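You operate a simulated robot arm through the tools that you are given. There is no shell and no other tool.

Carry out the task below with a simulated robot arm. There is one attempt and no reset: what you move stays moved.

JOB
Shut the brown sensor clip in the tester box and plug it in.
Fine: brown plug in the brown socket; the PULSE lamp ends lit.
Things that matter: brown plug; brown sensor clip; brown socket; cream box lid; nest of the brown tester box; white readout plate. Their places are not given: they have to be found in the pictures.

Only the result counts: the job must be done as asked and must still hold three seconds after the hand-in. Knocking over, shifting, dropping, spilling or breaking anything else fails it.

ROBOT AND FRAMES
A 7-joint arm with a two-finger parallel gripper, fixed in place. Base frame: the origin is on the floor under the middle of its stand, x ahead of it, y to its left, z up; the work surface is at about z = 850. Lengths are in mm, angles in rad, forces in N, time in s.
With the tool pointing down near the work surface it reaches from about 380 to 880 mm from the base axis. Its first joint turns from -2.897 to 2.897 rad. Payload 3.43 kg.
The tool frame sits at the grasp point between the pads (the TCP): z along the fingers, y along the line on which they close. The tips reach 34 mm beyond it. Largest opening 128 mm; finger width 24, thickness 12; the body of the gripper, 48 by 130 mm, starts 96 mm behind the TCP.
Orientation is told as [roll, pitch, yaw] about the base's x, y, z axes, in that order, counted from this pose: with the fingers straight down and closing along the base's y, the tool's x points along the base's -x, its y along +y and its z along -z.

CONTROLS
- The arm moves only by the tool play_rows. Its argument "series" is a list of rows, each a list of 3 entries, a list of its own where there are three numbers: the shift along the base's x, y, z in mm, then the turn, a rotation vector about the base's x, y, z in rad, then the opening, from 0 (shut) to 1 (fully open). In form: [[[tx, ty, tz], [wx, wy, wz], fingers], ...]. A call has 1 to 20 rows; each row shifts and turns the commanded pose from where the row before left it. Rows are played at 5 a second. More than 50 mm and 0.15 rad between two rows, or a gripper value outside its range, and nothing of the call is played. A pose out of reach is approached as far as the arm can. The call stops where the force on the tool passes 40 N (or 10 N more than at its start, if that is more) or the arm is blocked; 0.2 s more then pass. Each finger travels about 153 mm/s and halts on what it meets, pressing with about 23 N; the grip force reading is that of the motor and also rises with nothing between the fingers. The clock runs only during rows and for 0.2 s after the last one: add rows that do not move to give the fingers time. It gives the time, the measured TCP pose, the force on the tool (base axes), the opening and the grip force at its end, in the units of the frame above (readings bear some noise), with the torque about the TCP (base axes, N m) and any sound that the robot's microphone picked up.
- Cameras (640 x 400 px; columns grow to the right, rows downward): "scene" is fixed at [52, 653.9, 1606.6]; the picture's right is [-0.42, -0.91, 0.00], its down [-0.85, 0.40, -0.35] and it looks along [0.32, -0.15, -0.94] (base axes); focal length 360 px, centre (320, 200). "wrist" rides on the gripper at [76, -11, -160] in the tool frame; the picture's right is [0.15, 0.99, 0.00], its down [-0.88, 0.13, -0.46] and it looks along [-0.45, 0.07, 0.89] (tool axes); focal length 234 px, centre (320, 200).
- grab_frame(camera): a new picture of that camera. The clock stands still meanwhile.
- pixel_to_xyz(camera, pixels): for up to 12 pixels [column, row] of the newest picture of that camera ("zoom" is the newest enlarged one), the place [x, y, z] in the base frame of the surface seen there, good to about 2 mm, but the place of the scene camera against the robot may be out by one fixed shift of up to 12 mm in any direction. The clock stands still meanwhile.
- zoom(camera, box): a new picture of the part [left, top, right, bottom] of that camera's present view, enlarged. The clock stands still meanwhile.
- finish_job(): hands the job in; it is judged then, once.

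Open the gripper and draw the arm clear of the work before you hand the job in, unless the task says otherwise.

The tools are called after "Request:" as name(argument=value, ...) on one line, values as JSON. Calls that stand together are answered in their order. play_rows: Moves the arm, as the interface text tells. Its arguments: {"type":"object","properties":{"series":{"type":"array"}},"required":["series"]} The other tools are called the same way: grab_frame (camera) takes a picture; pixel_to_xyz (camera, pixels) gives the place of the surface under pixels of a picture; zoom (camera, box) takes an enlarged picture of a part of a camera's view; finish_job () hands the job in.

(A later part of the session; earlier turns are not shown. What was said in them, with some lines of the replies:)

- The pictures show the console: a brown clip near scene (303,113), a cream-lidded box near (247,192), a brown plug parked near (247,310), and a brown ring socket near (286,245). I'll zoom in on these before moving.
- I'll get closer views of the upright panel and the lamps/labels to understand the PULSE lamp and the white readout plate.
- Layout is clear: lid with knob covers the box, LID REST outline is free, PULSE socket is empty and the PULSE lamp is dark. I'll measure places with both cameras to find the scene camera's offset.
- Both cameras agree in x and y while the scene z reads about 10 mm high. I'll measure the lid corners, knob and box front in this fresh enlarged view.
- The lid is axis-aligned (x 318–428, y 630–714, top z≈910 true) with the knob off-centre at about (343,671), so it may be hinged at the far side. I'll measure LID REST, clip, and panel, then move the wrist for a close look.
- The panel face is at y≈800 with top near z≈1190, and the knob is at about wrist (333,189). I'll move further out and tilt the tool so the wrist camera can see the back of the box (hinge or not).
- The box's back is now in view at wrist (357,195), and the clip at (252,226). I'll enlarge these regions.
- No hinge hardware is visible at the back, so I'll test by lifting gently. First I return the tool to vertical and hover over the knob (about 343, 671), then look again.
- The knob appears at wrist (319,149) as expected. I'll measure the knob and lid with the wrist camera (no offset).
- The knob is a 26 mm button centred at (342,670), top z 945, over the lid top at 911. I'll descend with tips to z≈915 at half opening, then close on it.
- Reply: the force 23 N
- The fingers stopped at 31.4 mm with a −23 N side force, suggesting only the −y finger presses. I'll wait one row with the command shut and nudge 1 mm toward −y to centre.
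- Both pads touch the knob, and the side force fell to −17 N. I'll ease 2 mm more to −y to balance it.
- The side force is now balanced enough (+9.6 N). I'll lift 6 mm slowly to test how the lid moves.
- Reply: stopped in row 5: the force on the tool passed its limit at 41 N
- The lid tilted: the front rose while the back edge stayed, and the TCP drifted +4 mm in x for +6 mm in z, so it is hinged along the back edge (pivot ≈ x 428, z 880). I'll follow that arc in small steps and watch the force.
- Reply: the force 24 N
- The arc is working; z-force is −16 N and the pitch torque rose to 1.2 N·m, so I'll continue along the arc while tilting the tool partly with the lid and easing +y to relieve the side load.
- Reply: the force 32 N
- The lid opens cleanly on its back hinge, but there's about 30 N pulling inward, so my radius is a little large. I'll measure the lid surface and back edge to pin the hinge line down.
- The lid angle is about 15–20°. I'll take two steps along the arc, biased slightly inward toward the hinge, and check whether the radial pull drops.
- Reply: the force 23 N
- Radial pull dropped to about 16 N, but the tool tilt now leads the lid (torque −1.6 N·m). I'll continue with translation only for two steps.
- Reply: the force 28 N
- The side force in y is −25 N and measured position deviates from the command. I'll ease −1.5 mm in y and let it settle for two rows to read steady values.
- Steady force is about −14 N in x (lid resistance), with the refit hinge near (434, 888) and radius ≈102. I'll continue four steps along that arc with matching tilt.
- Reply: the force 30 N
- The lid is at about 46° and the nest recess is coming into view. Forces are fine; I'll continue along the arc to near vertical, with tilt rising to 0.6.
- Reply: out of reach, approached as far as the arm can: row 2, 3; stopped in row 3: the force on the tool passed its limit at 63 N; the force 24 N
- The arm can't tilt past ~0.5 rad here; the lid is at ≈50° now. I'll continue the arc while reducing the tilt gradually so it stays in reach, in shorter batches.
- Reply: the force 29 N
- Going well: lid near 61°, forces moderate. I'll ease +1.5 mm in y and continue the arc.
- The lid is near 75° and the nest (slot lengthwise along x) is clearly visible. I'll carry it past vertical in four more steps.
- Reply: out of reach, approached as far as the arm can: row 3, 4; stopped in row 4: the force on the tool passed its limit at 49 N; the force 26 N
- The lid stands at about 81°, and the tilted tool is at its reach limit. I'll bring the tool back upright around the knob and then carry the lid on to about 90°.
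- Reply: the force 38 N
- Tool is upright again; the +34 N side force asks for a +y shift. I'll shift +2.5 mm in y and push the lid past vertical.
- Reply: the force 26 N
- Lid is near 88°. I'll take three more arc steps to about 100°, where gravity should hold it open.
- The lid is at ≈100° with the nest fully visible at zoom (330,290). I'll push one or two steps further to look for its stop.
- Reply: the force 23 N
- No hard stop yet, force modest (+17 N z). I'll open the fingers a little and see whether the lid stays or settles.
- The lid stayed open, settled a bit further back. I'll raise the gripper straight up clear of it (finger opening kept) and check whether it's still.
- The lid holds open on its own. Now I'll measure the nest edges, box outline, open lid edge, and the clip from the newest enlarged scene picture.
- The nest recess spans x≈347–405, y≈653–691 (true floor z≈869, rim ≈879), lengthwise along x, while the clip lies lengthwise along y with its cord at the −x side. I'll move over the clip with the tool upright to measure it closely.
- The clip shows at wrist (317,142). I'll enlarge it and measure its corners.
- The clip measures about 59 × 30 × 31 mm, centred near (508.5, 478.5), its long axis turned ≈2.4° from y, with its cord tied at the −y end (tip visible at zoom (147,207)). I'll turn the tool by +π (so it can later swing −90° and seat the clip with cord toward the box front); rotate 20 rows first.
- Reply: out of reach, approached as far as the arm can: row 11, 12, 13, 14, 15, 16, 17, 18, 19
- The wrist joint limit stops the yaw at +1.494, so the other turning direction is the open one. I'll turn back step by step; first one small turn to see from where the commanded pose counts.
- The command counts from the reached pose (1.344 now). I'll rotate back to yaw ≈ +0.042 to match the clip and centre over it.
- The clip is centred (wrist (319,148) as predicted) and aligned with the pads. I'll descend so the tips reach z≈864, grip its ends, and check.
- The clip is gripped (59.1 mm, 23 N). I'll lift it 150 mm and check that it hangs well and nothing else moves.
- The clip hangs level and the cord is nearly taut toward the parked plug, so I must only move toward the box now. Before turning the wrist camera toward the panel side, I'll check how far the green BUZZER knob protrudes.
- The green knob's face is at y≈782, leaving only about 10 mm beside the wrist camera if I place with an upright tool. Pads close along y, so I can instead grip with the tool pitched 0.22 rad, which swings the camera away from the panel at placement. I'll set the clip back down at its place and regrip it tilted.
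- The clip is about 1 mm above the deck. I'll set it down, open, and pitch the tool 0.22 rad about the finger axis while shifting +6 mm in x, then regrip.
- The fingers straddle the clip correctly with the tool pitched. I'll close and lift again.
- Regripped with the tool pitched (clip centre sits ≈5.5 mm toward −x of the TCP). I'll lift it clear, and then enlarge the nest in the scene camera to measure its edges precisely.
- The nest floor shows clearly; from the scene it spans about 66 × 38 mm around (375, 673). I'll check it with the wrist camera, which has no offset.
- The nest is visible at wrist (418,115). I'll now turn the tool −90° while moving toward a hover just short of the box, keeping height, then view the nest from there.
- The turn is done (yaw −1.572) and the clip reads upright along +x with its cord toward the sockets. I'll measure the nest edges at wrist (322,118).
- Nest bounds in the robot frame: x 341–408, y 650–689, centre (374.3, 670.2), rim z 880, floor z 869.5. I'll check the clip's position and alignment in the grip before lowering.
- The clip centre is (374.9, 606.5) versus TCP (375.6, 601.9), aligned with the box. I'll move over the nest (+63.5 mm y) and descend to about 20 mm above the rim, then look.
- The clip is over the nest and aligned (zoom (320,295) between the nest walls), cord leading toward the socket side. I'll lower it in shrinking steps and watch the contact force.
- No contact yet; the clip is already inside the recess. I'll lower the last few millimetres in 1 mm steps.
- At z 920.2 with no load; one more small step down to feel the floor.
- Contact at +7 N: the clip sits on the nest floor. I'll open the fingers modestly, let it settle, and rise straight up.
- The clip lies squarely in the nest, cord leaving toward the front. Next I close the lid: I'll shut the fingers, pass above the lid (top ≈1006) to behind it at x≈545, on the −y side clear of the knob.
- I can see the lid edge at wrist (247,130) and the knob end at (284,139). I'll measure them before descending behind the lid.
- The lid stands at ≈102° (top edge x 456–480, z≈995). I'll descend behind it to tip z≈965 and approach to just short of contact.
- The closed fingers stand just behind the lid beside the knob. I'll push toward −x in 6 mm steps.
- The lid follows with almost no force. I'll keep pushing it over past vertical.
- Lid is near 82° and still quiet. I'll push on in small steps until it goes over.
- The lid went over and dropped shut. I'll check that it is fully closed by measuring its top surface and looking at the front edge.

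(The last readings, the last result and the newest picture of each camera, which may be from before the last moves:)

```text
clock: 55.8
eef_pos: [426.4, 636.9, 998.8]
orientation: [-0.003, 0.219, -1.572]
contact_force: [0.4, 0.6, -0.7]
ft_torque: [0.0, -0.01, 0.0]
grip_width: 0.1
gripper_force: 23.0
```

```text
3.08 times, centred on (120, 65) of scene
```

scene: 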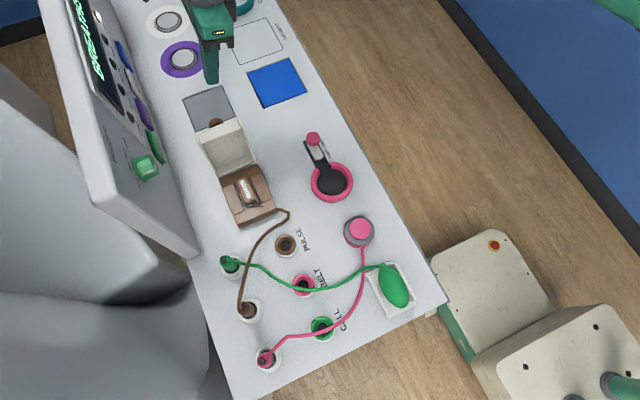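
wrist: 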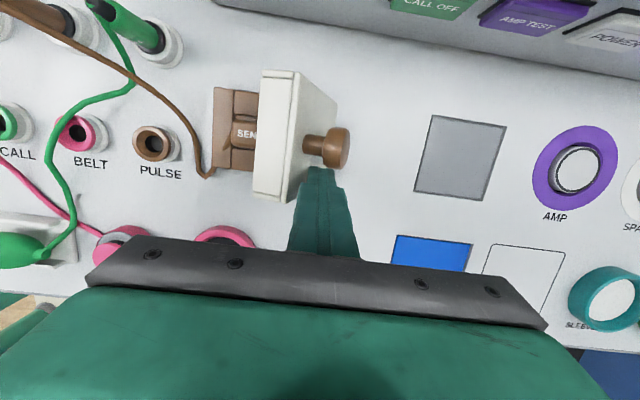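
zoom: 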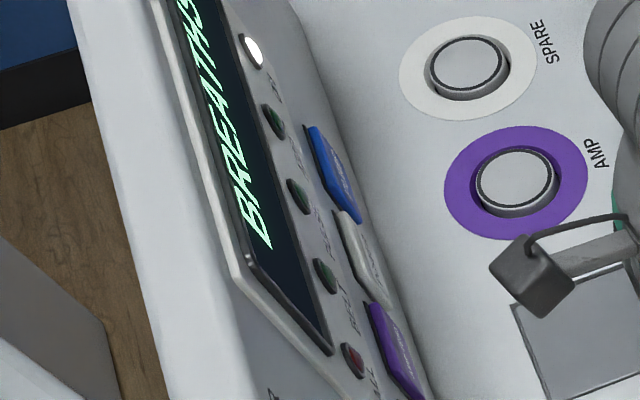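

The lid is fully shut (top z 920.5, same as at the start). The PULSE lamp is still dark as the plug is parked; next I go to the brown plug. I'll raise and move toward a view above it.

Request:
play_rows(series=[[[0, 0, 45], [0, 0, 0], 0.3], [[-10, 5, 45], [0, 0, 0], 0.5], [[-45, 8, 0], [0, 0, 0], 0.5], [[-45, 8, 0], [0, 0, 0], 0.5], [[-45, 8, 0], [0, 0, 0], 0.5], [[-45, 8, 0], [0, 0, 0], 0.5], [[-45, 8, 0], [0, 0, 0], 0.5], [[-40, 8, 0], [0, 0, 0], 0.5], [[0, 0, 0], [0, 0, 0], 0.5]])

Request:
grab_frame(camera="wrist")

Request:
grab_frame(camera="scene")

Request:
pixel_to_xyz(camera="scene", pixels=[[150, 330], [100, 280], [190, 310], [60, 360], [200, 380], [170, 290]])

```text
clock: 57.8
eef_pos: [150.1, 689.4, 1089.8]
orientation: [0.0, 0.217, -1.571]
contact_force: [0.2, -0.3, 0.4]
ft_torque: [-0.04, 0.03, 0.03]
grip_width: 63.9
gripper_force: 0.0
```

```text
taken
```

wrist: 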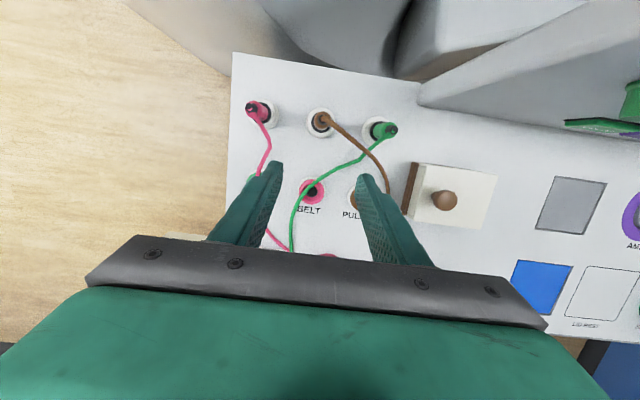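

```text
taken
```

scene: 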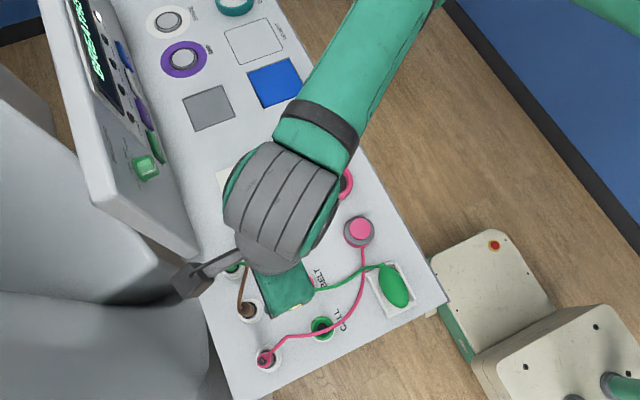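

```text
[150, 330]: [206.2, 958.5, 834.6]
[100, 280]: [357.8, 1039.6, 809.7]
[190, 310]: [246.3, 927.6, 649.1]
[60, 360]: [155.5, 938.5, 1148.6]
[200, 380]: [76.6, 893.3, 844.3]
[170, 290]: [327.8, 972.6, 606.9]
```

I see the brown plug nearly from above at wrist (321,121), with pink (258,110) and green (382,130) plugs about 95 mm to either side. I'll enlarge and measure the plug, and the PULSE socket.

Request:
zoom(camera="wrist", box=[230, 70, 420, 190])

Request:
pixel_to_xyz(camera="zoom", pixels=[[305, 155], [325, 165], [300, 170], [330, 150], [320, 172], [340, 195], [90, 130], [500, 190], [290, 190], [310, 180], [318, 158], [312, 168]])

Request:
zoom(camera="wrist", box=[290, 90, 355, 155])

```text
3.33 times, centred on (325, 130) of wrist
```

zoom: 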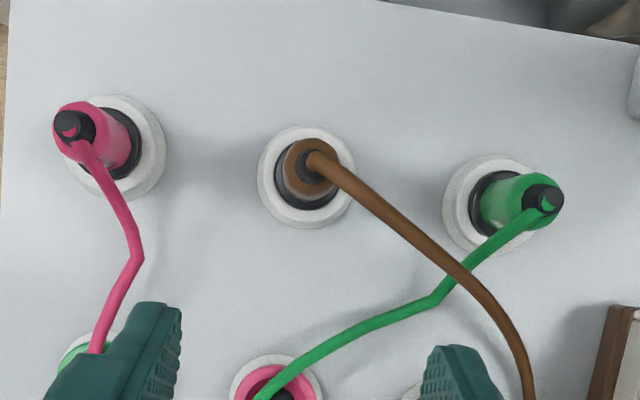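

```text
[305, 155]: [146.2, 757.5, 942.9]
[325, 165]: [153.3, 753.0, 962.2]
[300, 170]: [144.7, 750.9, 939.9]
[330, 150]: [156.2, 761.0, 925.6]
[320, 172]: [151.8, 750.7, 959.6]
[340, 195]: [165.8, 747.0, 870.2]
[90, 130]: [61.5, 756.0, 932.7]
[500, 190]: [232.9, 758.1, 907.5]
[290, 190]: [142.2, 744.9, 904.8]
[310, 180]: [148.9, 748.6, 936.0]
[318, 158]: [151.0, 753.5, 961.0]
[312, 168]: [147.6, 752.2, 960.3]
```

```text
6.15 times, centred on (322, 122) of wrist
```

zoom: 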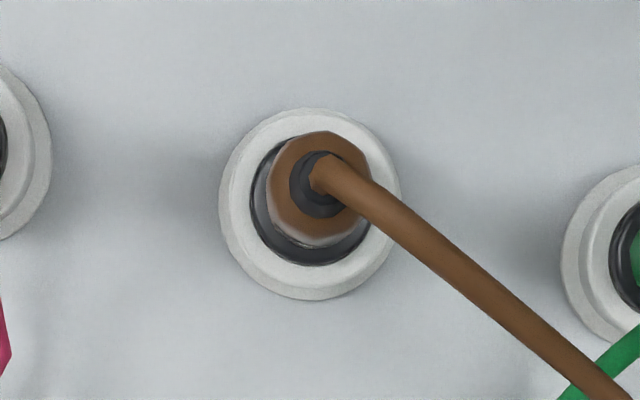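

The plug is upright: body top at z≈940, black collar up to ≈962. I'll query the rim of its top and the sides on this largest view to get its centre and diameter.

Request:
pixel_to_xyz(camera="zoom", pixels=[[275, 190], [366, 180], [320, 136], [290, 150], [350, 145], [283, 215], [305, 232], [340, 235], [270, 205], [320, 290], [230, 180], [392, 200]])

Request:
zoom(camera="wrist", box=[330, 170, 390, 215])

```text
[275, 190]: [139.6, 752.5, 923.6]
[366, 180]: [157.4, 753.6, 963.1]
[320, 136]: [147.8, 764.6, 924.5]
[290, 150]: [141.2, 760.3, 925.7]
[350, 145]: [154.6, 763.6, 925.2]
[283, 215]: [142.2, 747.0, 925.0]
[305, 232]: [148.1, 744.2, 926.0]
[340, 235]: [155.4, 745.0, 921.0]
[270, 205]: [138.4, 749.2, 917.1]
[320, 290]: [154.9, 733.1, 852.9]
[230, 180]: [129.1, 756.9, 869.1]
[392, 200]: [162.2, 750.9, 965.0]
```

```text
8.89 times, centred on (360, 192) of wrist
```

zoom: 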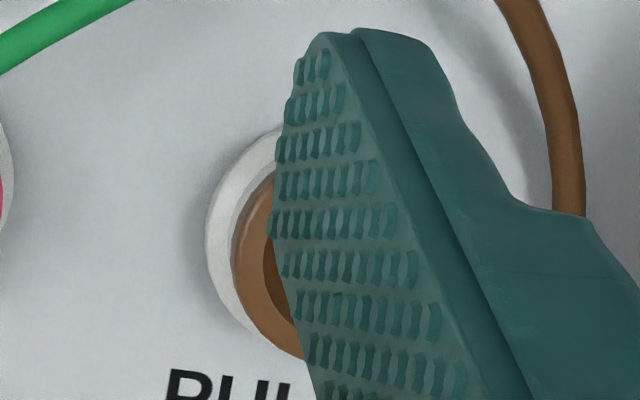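

Plug body: centre ≈(150, 754), diameter ≈22 mm, body from ≈870 up to 925. Before gripping it, I'll view the PULSE socket from above to measure it well.

Request:
play_rows(series=[[[32, -27, 0], [0, 0, 0], 0.5], [[32, -27, 0], [0, 0, 0], 0.5], [[31, -26, 0], [0, 0, 0], 0.5], [[0, 0, 0], [0, 0, 0], 0.5]])

Request:
grab_frame(camera="wrist")

Request:
zoom(camera="wrist", box=[285, 125, 365, 185])

```text
clock: 58.8
eef_pos: [245.4, 609.0, 1088.7]
orientation: [-0.002, 0.218, -1.571]
contact_force: [-0.5, 0.1, 0.2]
ft_torque: [-0.01, 0.02, 0.02]
grip_width: 63.9
gripper_force: 0.1
```

```text
taken
```

wrist: 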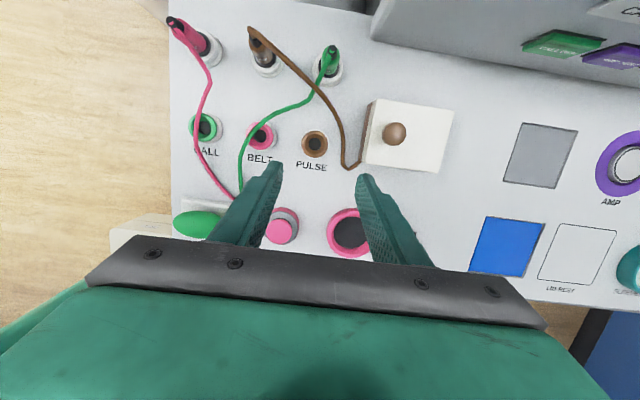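

```text
6.67 times, centred on (325, 155) of wrist
```

zoom: 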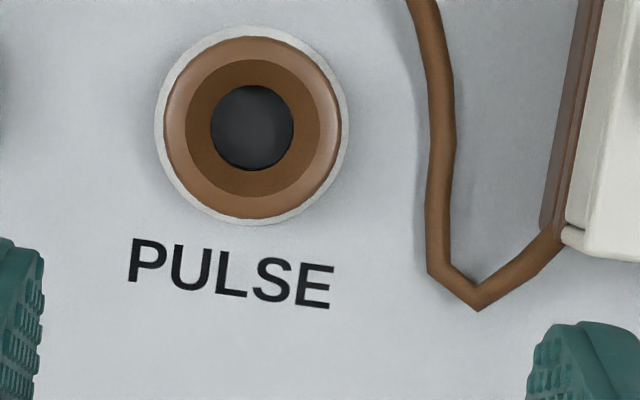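

The socket is fully visible: a ring with a conical mouth at zoom (252,127). I'll measure its rim, cone and hole.

Request:
pixel_to_xyz(camera="zoom", pixels=[[252, 127], [172, 127], [334, 130], [254, 45], [250, 211], [195, 127], [312, 128], [253, 68], [250, 188], [160, 130], [345, 132], [253, 218]])

Request:
pixel_to_xyz(camera="wrist", pixels=[[264, 60], [263, 70], [260, 44], [278, 68], [247, 62], [265, 76], [270, 50], [256, 50]])

Request:
zoom(camera="wrist", box=[230, 20, 300, 85])

```text
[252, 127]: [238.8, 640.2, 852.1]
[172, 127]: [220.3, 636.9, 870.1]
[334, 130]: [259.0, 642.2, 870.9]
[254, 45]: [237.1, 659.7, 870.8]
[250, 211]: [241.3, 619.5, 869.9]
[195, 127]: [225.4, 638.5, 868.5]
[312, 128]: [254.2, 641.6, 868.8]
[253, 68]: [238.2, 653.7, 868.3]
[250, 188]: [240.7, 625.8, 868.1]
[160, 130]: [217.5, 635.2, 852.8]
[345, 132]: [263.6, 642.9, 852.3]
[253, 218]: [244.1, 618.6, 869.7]
```

```text
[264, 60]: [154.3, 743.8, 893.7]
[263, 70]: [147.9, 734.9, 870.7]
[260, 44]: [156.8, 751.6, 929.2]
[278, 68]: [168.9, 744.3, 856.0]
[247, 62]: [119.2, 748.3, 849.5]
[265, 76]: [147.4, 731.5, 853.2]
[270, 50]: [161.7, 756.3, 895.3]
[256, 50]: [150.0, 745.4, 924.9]
```

```text
6.15 times, centred on (265, 52) of wrist
```

zoom: 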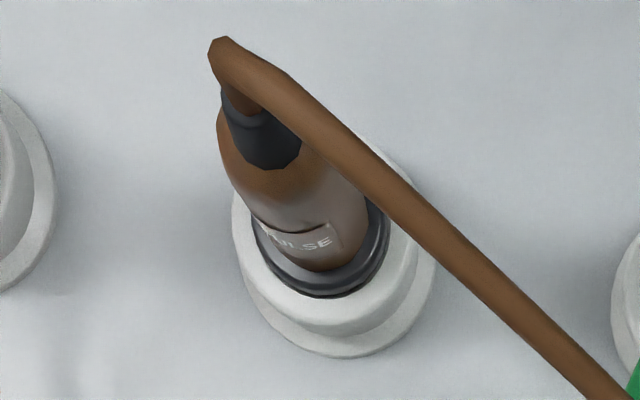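

The socket centre is (239.7, 639.7) with rim z≈870.5 and the plug/holder centre is (149.7, 754.7), so the carry is (+90, −115). I'll go above the plug and check alignment before descending.

Request:
play_rows(series=[[[-24, 35.6, 0], [0, 0, 0], 0.5], [[-24, 35.6, 0], [0, 0, 0], 0.5], [[-24, 35.6, 0], [0, 0, 0], 0.5], [[-23.7, 35.6, 0], [0, 0, 0], 0.5], [[0, 0, -40], [0, 0, 0], 0.5], [[0, 0, -40], [0, 0, 0], 0.5], [[0, 0, 0], [0, 0, 0], 0.5]])

Request:
grab_frame(camera="wrist")

Request:
zoom(camera="wrist", box=[240, 100, 400, 220])

```text
clock: 60.4
eef_pos: [152.4, 750.7, 1008.7]
orientation: [-0.001, 0.218, -1.573]
contact_force: [0.5, -0.5, -0.1]
ft_torque: [-0.01, -0.01, -0.01]
grip_width: 63.9
gripper_force: 0.0
```

```text
taken
```

wrist: 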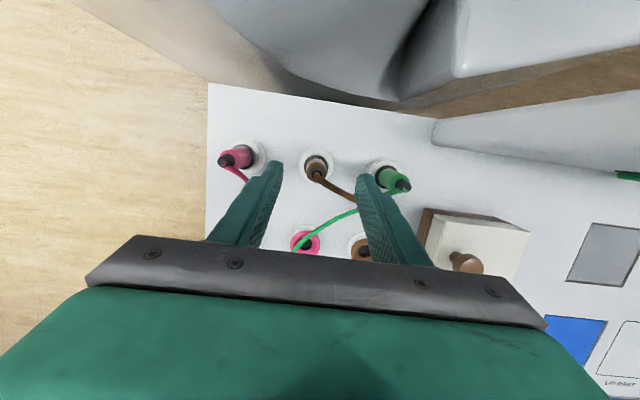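

```text
3.33 times, centred on (320, 160) of wrist
```

zoom: 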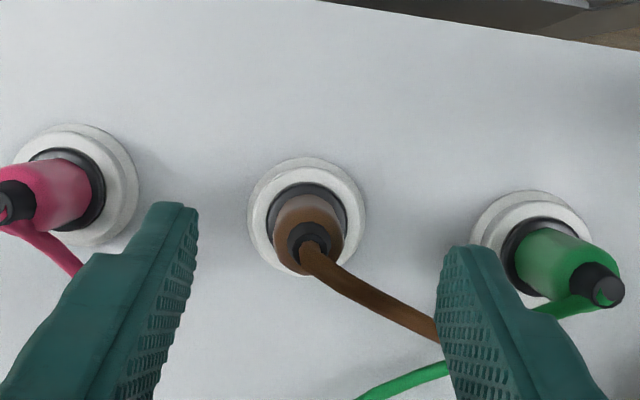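

I'm above the plug, with neighbouring plugs well outside the fingers. I'll measure the plug from this closer angle to confirm its centre.

Request:
pixel_to_xyz(camera="zoom", pixels=[[308, 237], [292, 237], [325, 240], [285, 215], [340, 220], [310, 200], [277, 230], [338, 245], [250, 205], [362, 215], [308, 160], [308, 185]])

Request:
zoom(camera="wrist", box=[290, 140, 345, 185])

```text
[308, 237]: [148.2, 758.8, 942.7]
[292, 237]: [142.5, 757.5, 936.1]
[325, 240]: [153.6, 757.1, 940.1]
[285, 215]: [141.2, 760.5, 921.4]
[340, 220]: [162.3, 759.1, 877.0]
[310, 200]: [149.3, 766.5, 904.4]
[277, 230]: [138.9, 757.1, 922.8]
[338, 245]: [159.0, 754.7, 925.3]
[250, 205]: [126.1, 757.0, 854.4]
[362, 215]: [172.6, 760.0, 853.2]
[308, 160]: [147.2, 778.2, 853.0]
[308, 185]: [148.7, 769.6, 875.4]
```

```text
8.89 times, centred on (318, 162) of wrist
```

zoom: 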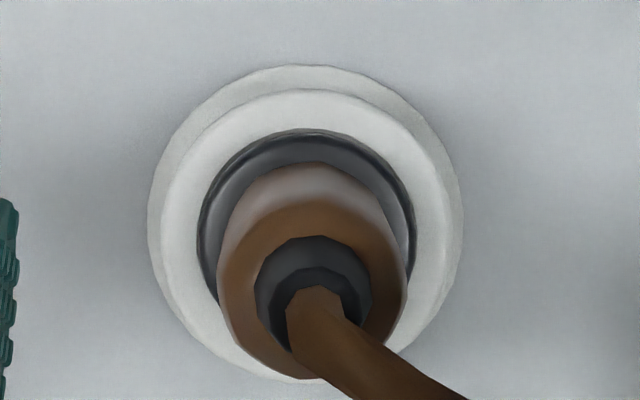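

Plug centre confirmed at (149.4, 754.8), body radius ≈12. I'll descend so the tips reach about z 882 and close on it.

Request:
play_rows(series=[[[0, 0, -40], [0, 0, 0], 0.5], [[0, 0, -35], [0, 0, 0], 0.5], [[0, 0, -15.5], [0, 0, 0], 0.5], [[0, 0, 0], [0, 0, 0], 0.5], [[0, 0, 0], [0, 0, 0], 0.3], [[0, 0, 0], [0, 0, 0], 0.12], [[0, 0, 0], [0, 0, 0], 0.12], [[0, 0, 0], [0, 0, 0], 0.12]])

Request:
grab_frame(camera="wrist")

Request:
zoom(camera="wrist", box=[250, 120, 390, 220])

```text
clock: 62.2
eef_pos: [148.3, 752.0, 918.1]
orientation: [-0.002, 0.218, -1.57]
contact_force: [-1.1, 0.7, 0.2]
ft_torque: [0.02, -0.11, 0.01]
grip_width: 22.9
gripper_force: 23.3
```

```text
taken
```

wrist: 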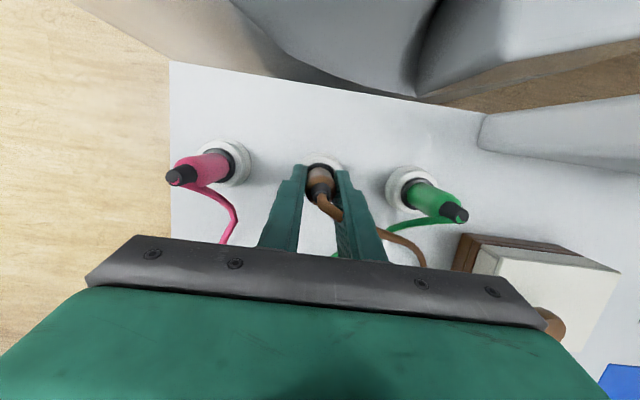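

```text
4.00 times, centred on (320, 170) of wrist
```

zoom: 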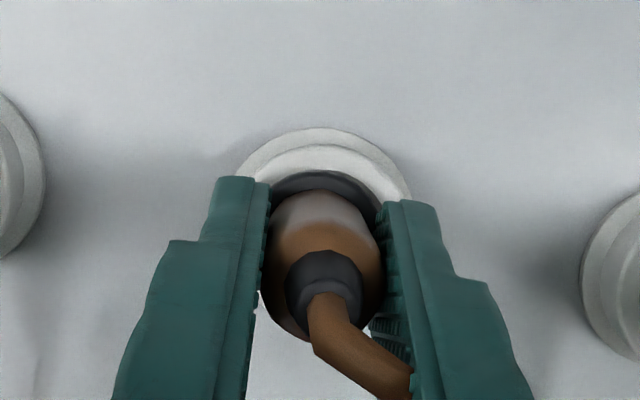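

The plug is held (22.9 mm, 23 N, no side load). I'll pull it straight up in small steps.

Request:
play_rows(series=[[[0, 0, 3], [0, 0, 0], 0.12], [[0, 0, 4], [0, 0, 0], 0.12], [[0, 0, 6], [0, 0, 0], 0.12], [[0, 0, 8], [0, 0, 0], 0.12], [[0, 0, 0], [0, 0, 0], 0.12]])

Request:
zoom(camera="wrist", box=[250, 120, 390, 220])

```text
clock: 63.4
eef_pos: [151.0, 752.3, 940.0]
orientation: [-0.002, 0.22, -1.57]
contact_force: [-0.2, -0.3, -1.1]
ft_torque: [0.02, -0.01, -0.01]
grip_width: 23.1
gripper_force: 23.0
```

```text
4.00 times, centred on (320, 170) of wrist
```

zoom: 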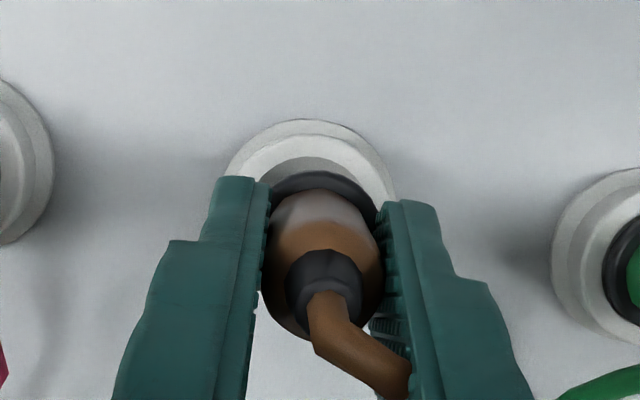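

The plug moves up with the fingers freely. I'll lift 45 mm more and look at its underside from the scene camera.

Request:
play_rows(series=[[[0, 0, 15], [0, 0, 0], 0.12], [[0, 0, 30], [0, 0, 0], 0.12], [[0, 0, 0], [0, 0, 0], 0.12]])

Request:
grab_frame(camera="scene")

Request:
zoom(camera="scene", box=[200, 240, 320, 350])

Request:
zoom(camera="wrist", box=[250, 120, 390, 220])

```text
clock: 64.2
eef_pos: [152.4, 750.9, 984.2]
orientation: [-0.001, 0.219, -1.571]
contact_force: [-0.6, 0.6, -0.1]
ft_torque: [0.04, 0.01, 0.0]
grip_width: 22.6
gripper_force: 22.7
```

```text
taken
```

scene: 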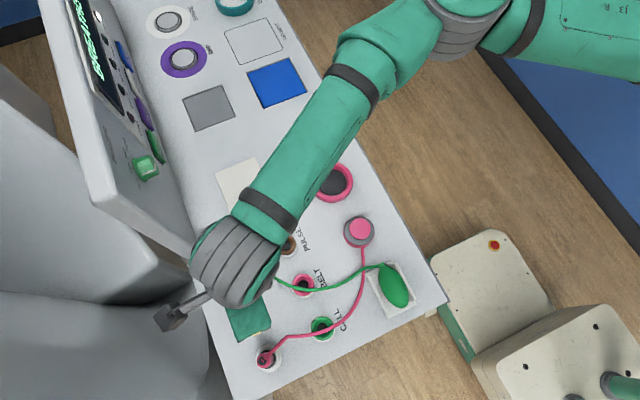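

```text
3.64 times, centred on (260, 295) of scene
```

zoom: 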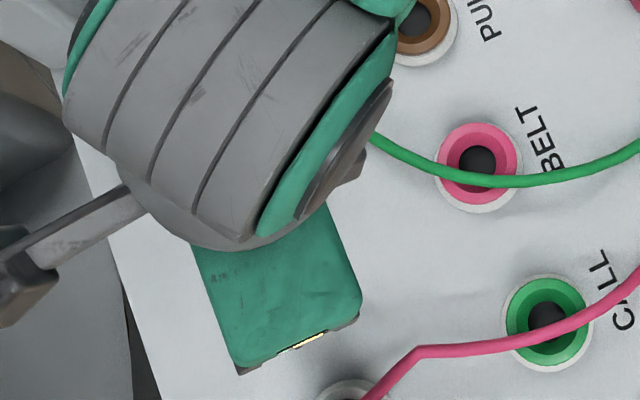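

```text
4.00 times, centred on (320, 170) of wrist
```

zoom: 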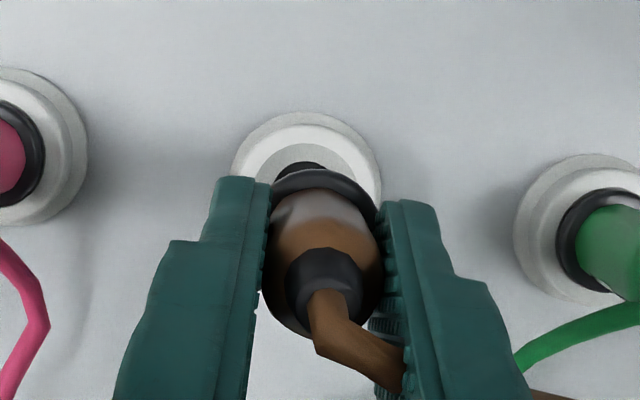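

The plug is out; its holder's hole is visible at zoom (305,170). I'll raise a little and carry it to above the PULSE socket (+90.2, −115.1), first away from the green plug.

Request:
play_rows(series=[[[0, -10, 15], [0, 0, 0], 0.12], [[5, -35, 0], [0, 0, 0], 0.12], [[25, -30, 0], [0, 0, 0], 0.12], [[30, -25, 0], [0, 0, 0], 0.12], [[30.2, -15.1, 0], [0, 0, 0], 0.12], [[0, 0, -25], [0, 0, 0], 0.12], [[0, 0, 0], [0, 0, 0], 0.12]])

Request:
grab_frame(camera="wrist")

Request:
zoom(camera="wrist", box=[250, 110, 390, 210])

Request:
zoom(camera="scene", box=[230, 190, 350, 300])

```text
clock: 65.8
eef_pos: [242.3, 636.6, 973.7]
orientation: [-0.002, 0.218, -1.569]
contact_force: [0.2, 0.6, -0.9]
ft_torque: [0.0, -0.02, -0.01]
grip_width: 22.5
gripper_force: 23.4
```

```text
taken
```

wrist: 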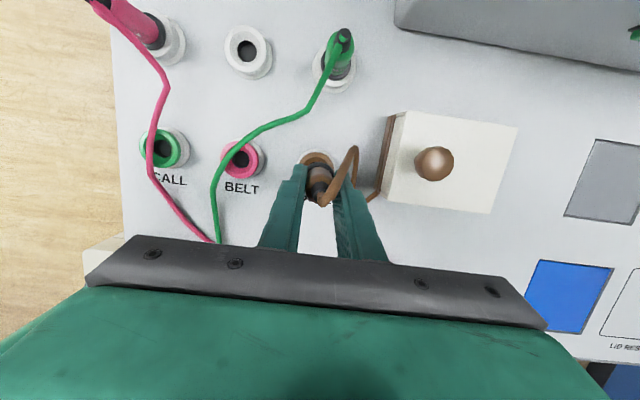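

```text
4.00 times, centred on (320, 160) of wrist
```

zoom: 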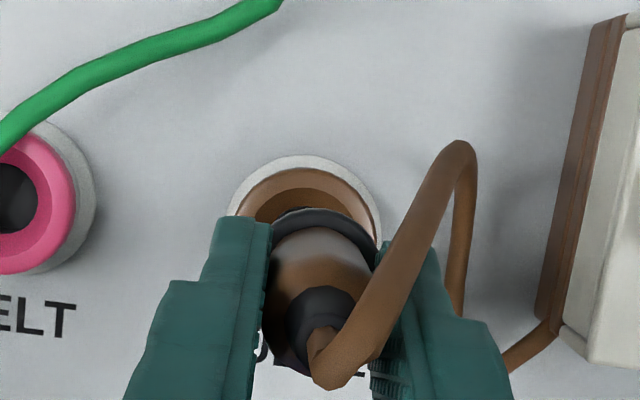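

```text
3.64 times, centred on (290, 245) of scene
```

zoom: 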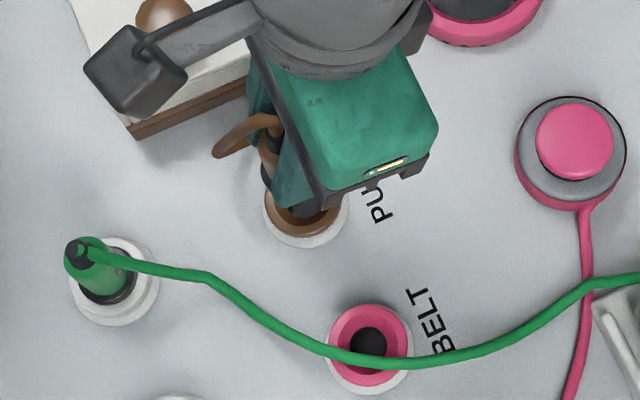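

The plug is centred over the PULSE socket (ring symmetric about the plug at zoom (305,190)). I'll lower it in stages, watching the force.

Request:
play_rows(series=[[[0, 0, -15], [0, 0, 0], 0.12], [[0, 0, -12], [0, 0, 0], 0.12], [[0, 0, -6], [0, 0, 0], 0.12], [[0, 0, 0], [0, 0, 0], 0.12]])

Request:
zoom(camera="wrist", box=[250, 110, 390, 210])

```text
clock: 66.8
eef_pos: [241.4, 636.7, 940.4]
orientation: [0.0, 0.219, -1.573]
contact_force: [0.7, 0.5, -0.4]
ft_torque: [0.06, 0.0, -0.01]
grip_width: 22.7
gripper_force: 22.9
```

```text
4.00 times, centred on (320, 160) of wrist
```

zoom: 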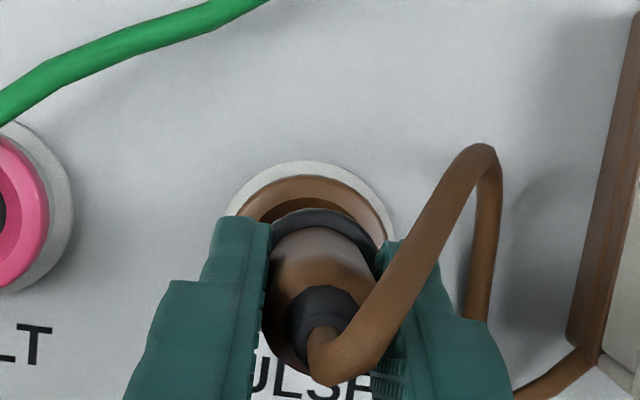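

The view matches the one when the plug was at the same height over its holder, so alignment is good. I'll continue inserting in small steps.

Request:
play_rows(series=[[[0, 0, -5], [0, 0, 0], 0.12], [[0, 0, -5], [0, 0, 0], 0.12], [[0, 0, -4], [0, 0, 0], 0.12], [[0, 0, -3], [0, 0, 0], 0.12], [[0, 0, 0], [0, 0, 0], 0.12]])

```text
clock: 68.0
eef_pos: [242.4, 636.6, 924.0]
orientation: [-0.002, 0.217, -1.57]
contact_force: [-1.2, 0.8, -0.7]
ft_torque: [-0.01, 0.12, -0.01]
grip_width: 22.7
gripper_force: 23.2
```

No resistance at z 924. The last 6 mm follow in 1–2 mm steps.

Request:
play_rows(series=[[[0, 0, -2], [0, 0, 0], 0.12], [[0, 0, -2], [0, 0, 0], 0.12], [[0, 0, -1.5], [0, 0, 0], 0.12], [[0, 0, 0], [0, 0, 0], 0.12]])

Request:
zoom(camera="scene", box=[40, 0, 200, 130])

Request:
zoom(camera="wrist", box=[250, 110, 390, 210])

```text
clock: 69.0
eef_pos: [240.8, 636.9, 920.3]
orientation: [0.0, 0.219, -1.57]
contact_force: [5.3, 0.0, 22.3]
ft_torque: [0.06, -0.48, -0.03]
grip_width: 23.0
gripper_force: 23.3
```

```text
3.08 times, centred on (120, 65) of scene
```

zoom: 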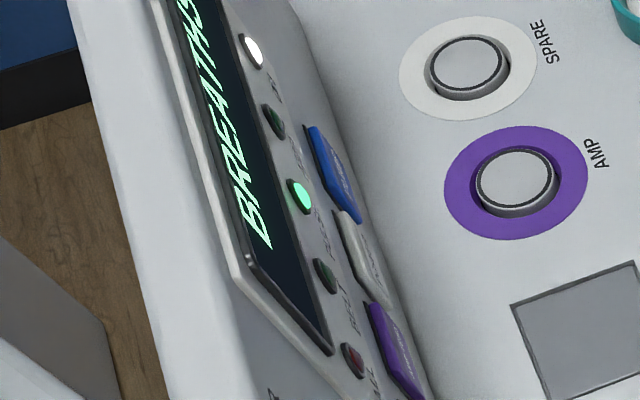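

```text
4.00 times, centred on (320, 160) of wrist
```

zoom: 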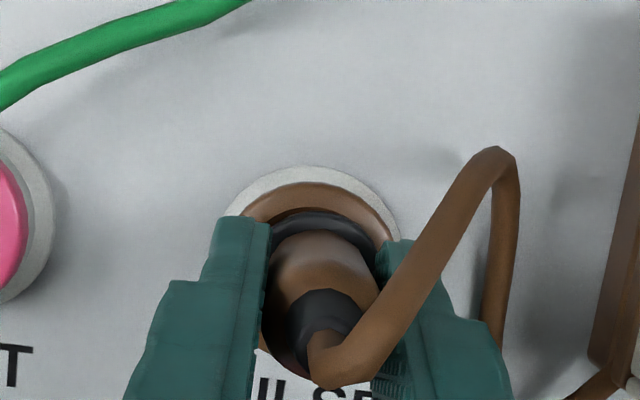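

The PULSE lamp (third, at zoom (302,196)) is lit, and there is 22 N of resistance at the end. I'll press about 2 mm more gently to seat it fully.

Request:
play_rows(series=[[[0, 0, -0.8], [0, 0, 0], 0.12], [[0, 0, -0.7], [0, 0, 0], 0.12], [[0, 0, 0], [0, 0, 0], 0.12]])

```text
clock: 69.8
eef_pos: [240.9, 636.7, 920.7]
orientation: [-0.001, 0.222, -1.57]
contact_force: [5.0, 1.8, 38.8]
ft_torque: [0.22, -0.66, -0.09]
grip_width: 22.6
gripper_force: 23.1
```

Force rose to 39 N with no further travel, so the plug is bottomed. I'll relax the push, open the fingers, and check the lamp.

Request:
play_rows(series=[[[0, 0, 1.5], [0, 0, 0], 0.12], [[0, 0, 0], [0, 0, 0], 0.3], [[0, 0, 0], [0, 0, 0], 0.45], [[0, 0, 0], [0, 0, 0], 0.5], [[0, 0, 0], [0, 0, 0], 0.5]])

Request:
zoom(camera="scene", box=[40, 0, 200, 130])

Request:
zoom(camera="wrist", box=[250, 110, 390, 210])

```text
clock: 71.0
eef_pos: [241.4, 636.9, 919.2]
orientation: [-0.004, 0.217, -1.571]
contact_force: [0.0, -1.0, -0.2]
ft_torque: [-0.02, -0.02, 0.02]
grip_width: 64.0
gripper_force: 0.1
```

```text
3.08 times, centred on (120, 65) of scene
```

zoom: 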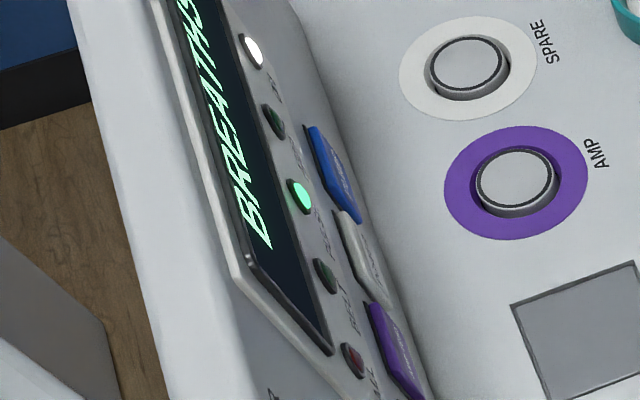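

```text
4.00 times, centred on (320, 160) of wrist
```

zoom: 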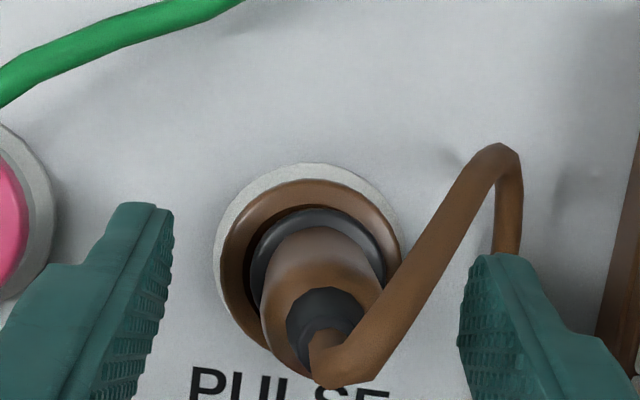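

The plug stays seated and the PULSE lamp stays lit after release. I'll raise straight up and draw the arm clear.

Request:
play_rows(series=[[[0, 0, 15], [0, 0, 0], 0.5], [[0, 0, 35], [0, 0, 0], 0.5], [[0, 0, 45], [0, 0, 0], 0.5], [[0, 0, 45], [0, 0, 0], 0.5], [[0, -20, 45], [0, 0, 0], 0.6], [[0, -40, 25], [0, 0, 0], 0.8], [[0, -45, 10], [0, 0, 0], 1], [[0, -45, 0], [0, 0, 0], 1], [[0, 0, 0], [0, 0, 0], 1], [[0, 0, 0], [0, 0, 0], 1]])

Request:
grab_frame(camera="scene")

Request:
grab_frame(camera="wrist")

Request:
zoom(camera="scene", box=[200, 150, 320, 270])

Request:
zoom(camera="scene", box=[40, 0, 200, 130])

```text
clock: 73.2
eef_pos: [241.1, 486.7, 1139.3]
orientation: [-0.003, 0.217, -1.572]
contact_force: [-0.9, -0.7, -0.5]
ft_torque: [-0.01, -0.03, 0.01]
grip_width: 128.0
gripper_force: 0.0
```

```text
taken
```

scene: 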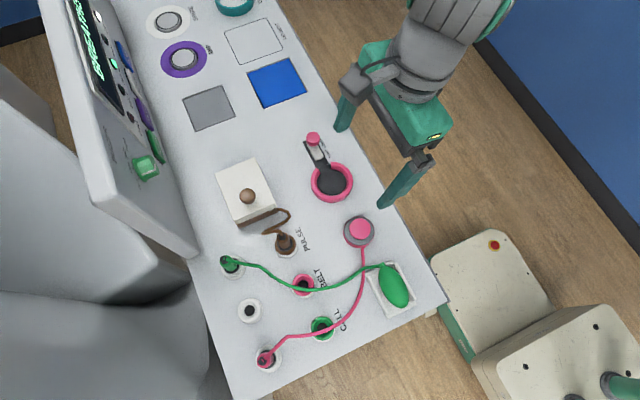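

```text
taken
```

wrist: 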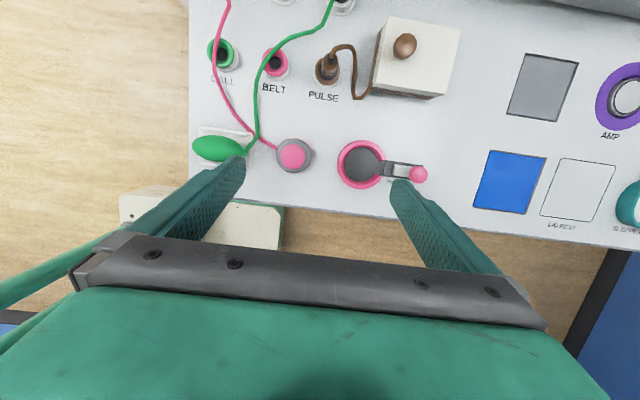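

```text
3.33 times, centred on (260, 210) of scene
```

zoom: 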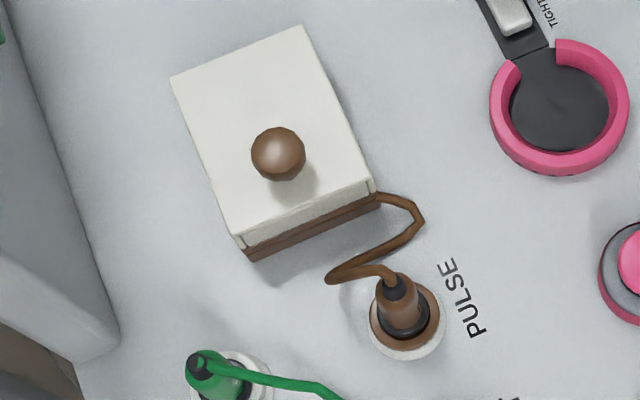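

```text
3.08 times, centred on (120, 65) of scene
```

zoom: 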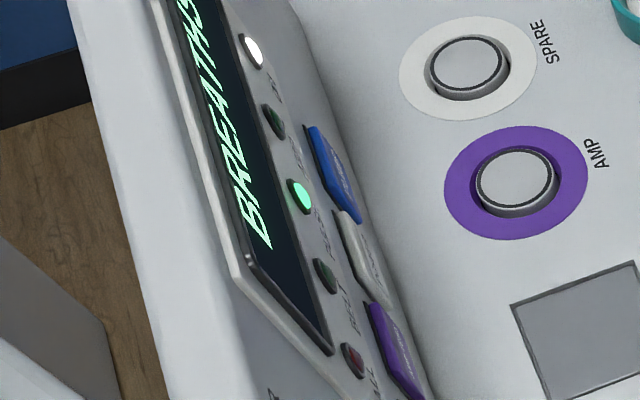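

Everything looks right: lid shut, plug in the PULSE socket, lamp lit at zoom (302,196), arm clear with fingers open. A last check of the plug's height and a few idle rows to confirm it holds.

Request:
play_rows(series=[[[0, 0, 0], [0, 0, 0], 1], [[0, 0, 0], [0, 0, 0], 1], [[0, 0, 0], [0, 0, 0], 1], [[0, 0, 0], [0, 0, 0], 1], [[0, 0, 0], [0, 0, 0], 1], [[0, 0, 0], [0, 0, 0], 1], [[0, 0, 0], [0, 0, 0], 1], [[0, 0, 0], [0, 0, 0], 1], [[0, 0, 0], [0, 0, 0], 1], [[0, 0, 0], [0, 0, 0], 1]])

Request:
zoom(camera="scene", box=[260, 215, 310, 265])

Request:
pixel_to_xyz(camera="zoom", pixels=[[300, 150], [315, 200], [330, 250], [290, 240], [345, 290], [270, 270]])

Request:
zoom(camera="scene", box=[40, 0, 200, 130])

```text
clock: 75.4
eef_pos: [240.7, 485.3, 1139.7]
orientation: [-0.002, 0.218, -1.57]
contact_force: [-0.8, 1.0, 0.4]
ft_torque: [0.02, 0.03, 0.04]
grip_width: 128.0
gripper_force: 0.0
```

```text
8.00 times, centred on (285, 240) of scene
```

zoom: 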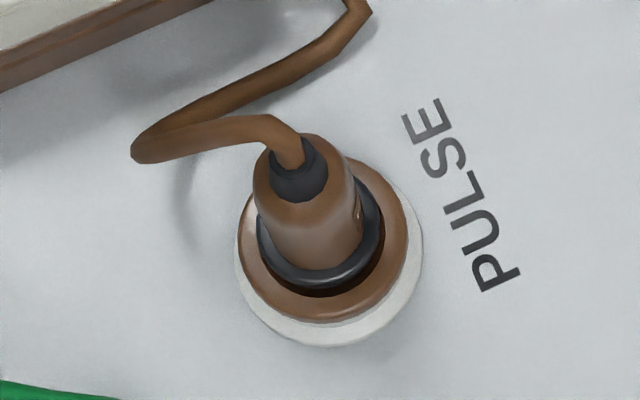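

```text
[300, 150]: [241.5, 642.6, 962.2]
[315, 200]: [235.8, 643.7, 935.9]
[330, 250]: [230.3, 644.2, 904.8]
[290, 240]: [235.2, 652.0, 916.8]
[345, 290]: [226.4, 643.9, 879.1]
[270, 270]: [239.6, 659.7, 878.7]
```

```text
3.08 times, centred on (120, 65) of scene
```

zoom: 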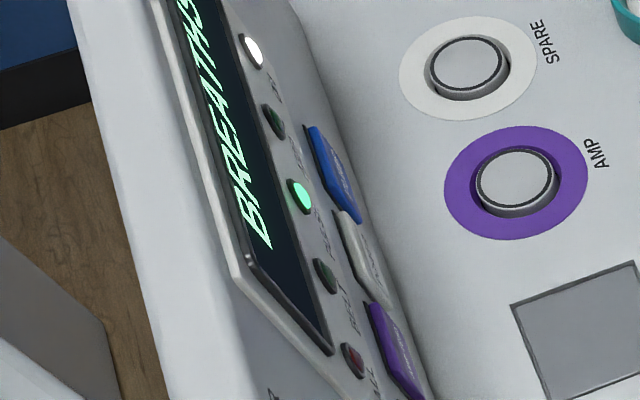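

After two more seconds the plug sits at the same height as when it was parked (body top ≈926). The lid is shut and the PULSE lamp is still lit, so I'm handing in the job.

Request:
finish_job()

```text
The job is handed in.
```

The brown sensor clip is shut in the tester box, and its plug is in the brown PULSE socket. The PULSE lamp was still lit just before I handed the job in.

- **Clip:** it lies squarely in the nest, with its cord leaving toward the front of the box.
- **Lid:** it is hinged along the back edge. I opened it by its knob. To close it I pushed it past vertical and it dropped shut on its own, with its top at the same height as at the start.
- **Plug:** it went in until it would move no further, about 39 N of push, and sits at the same height as it did in its holder.
- **Everything else:** in the final pictures nothing else on the console looks moved. The gripper is open and the arm is clear of the work.
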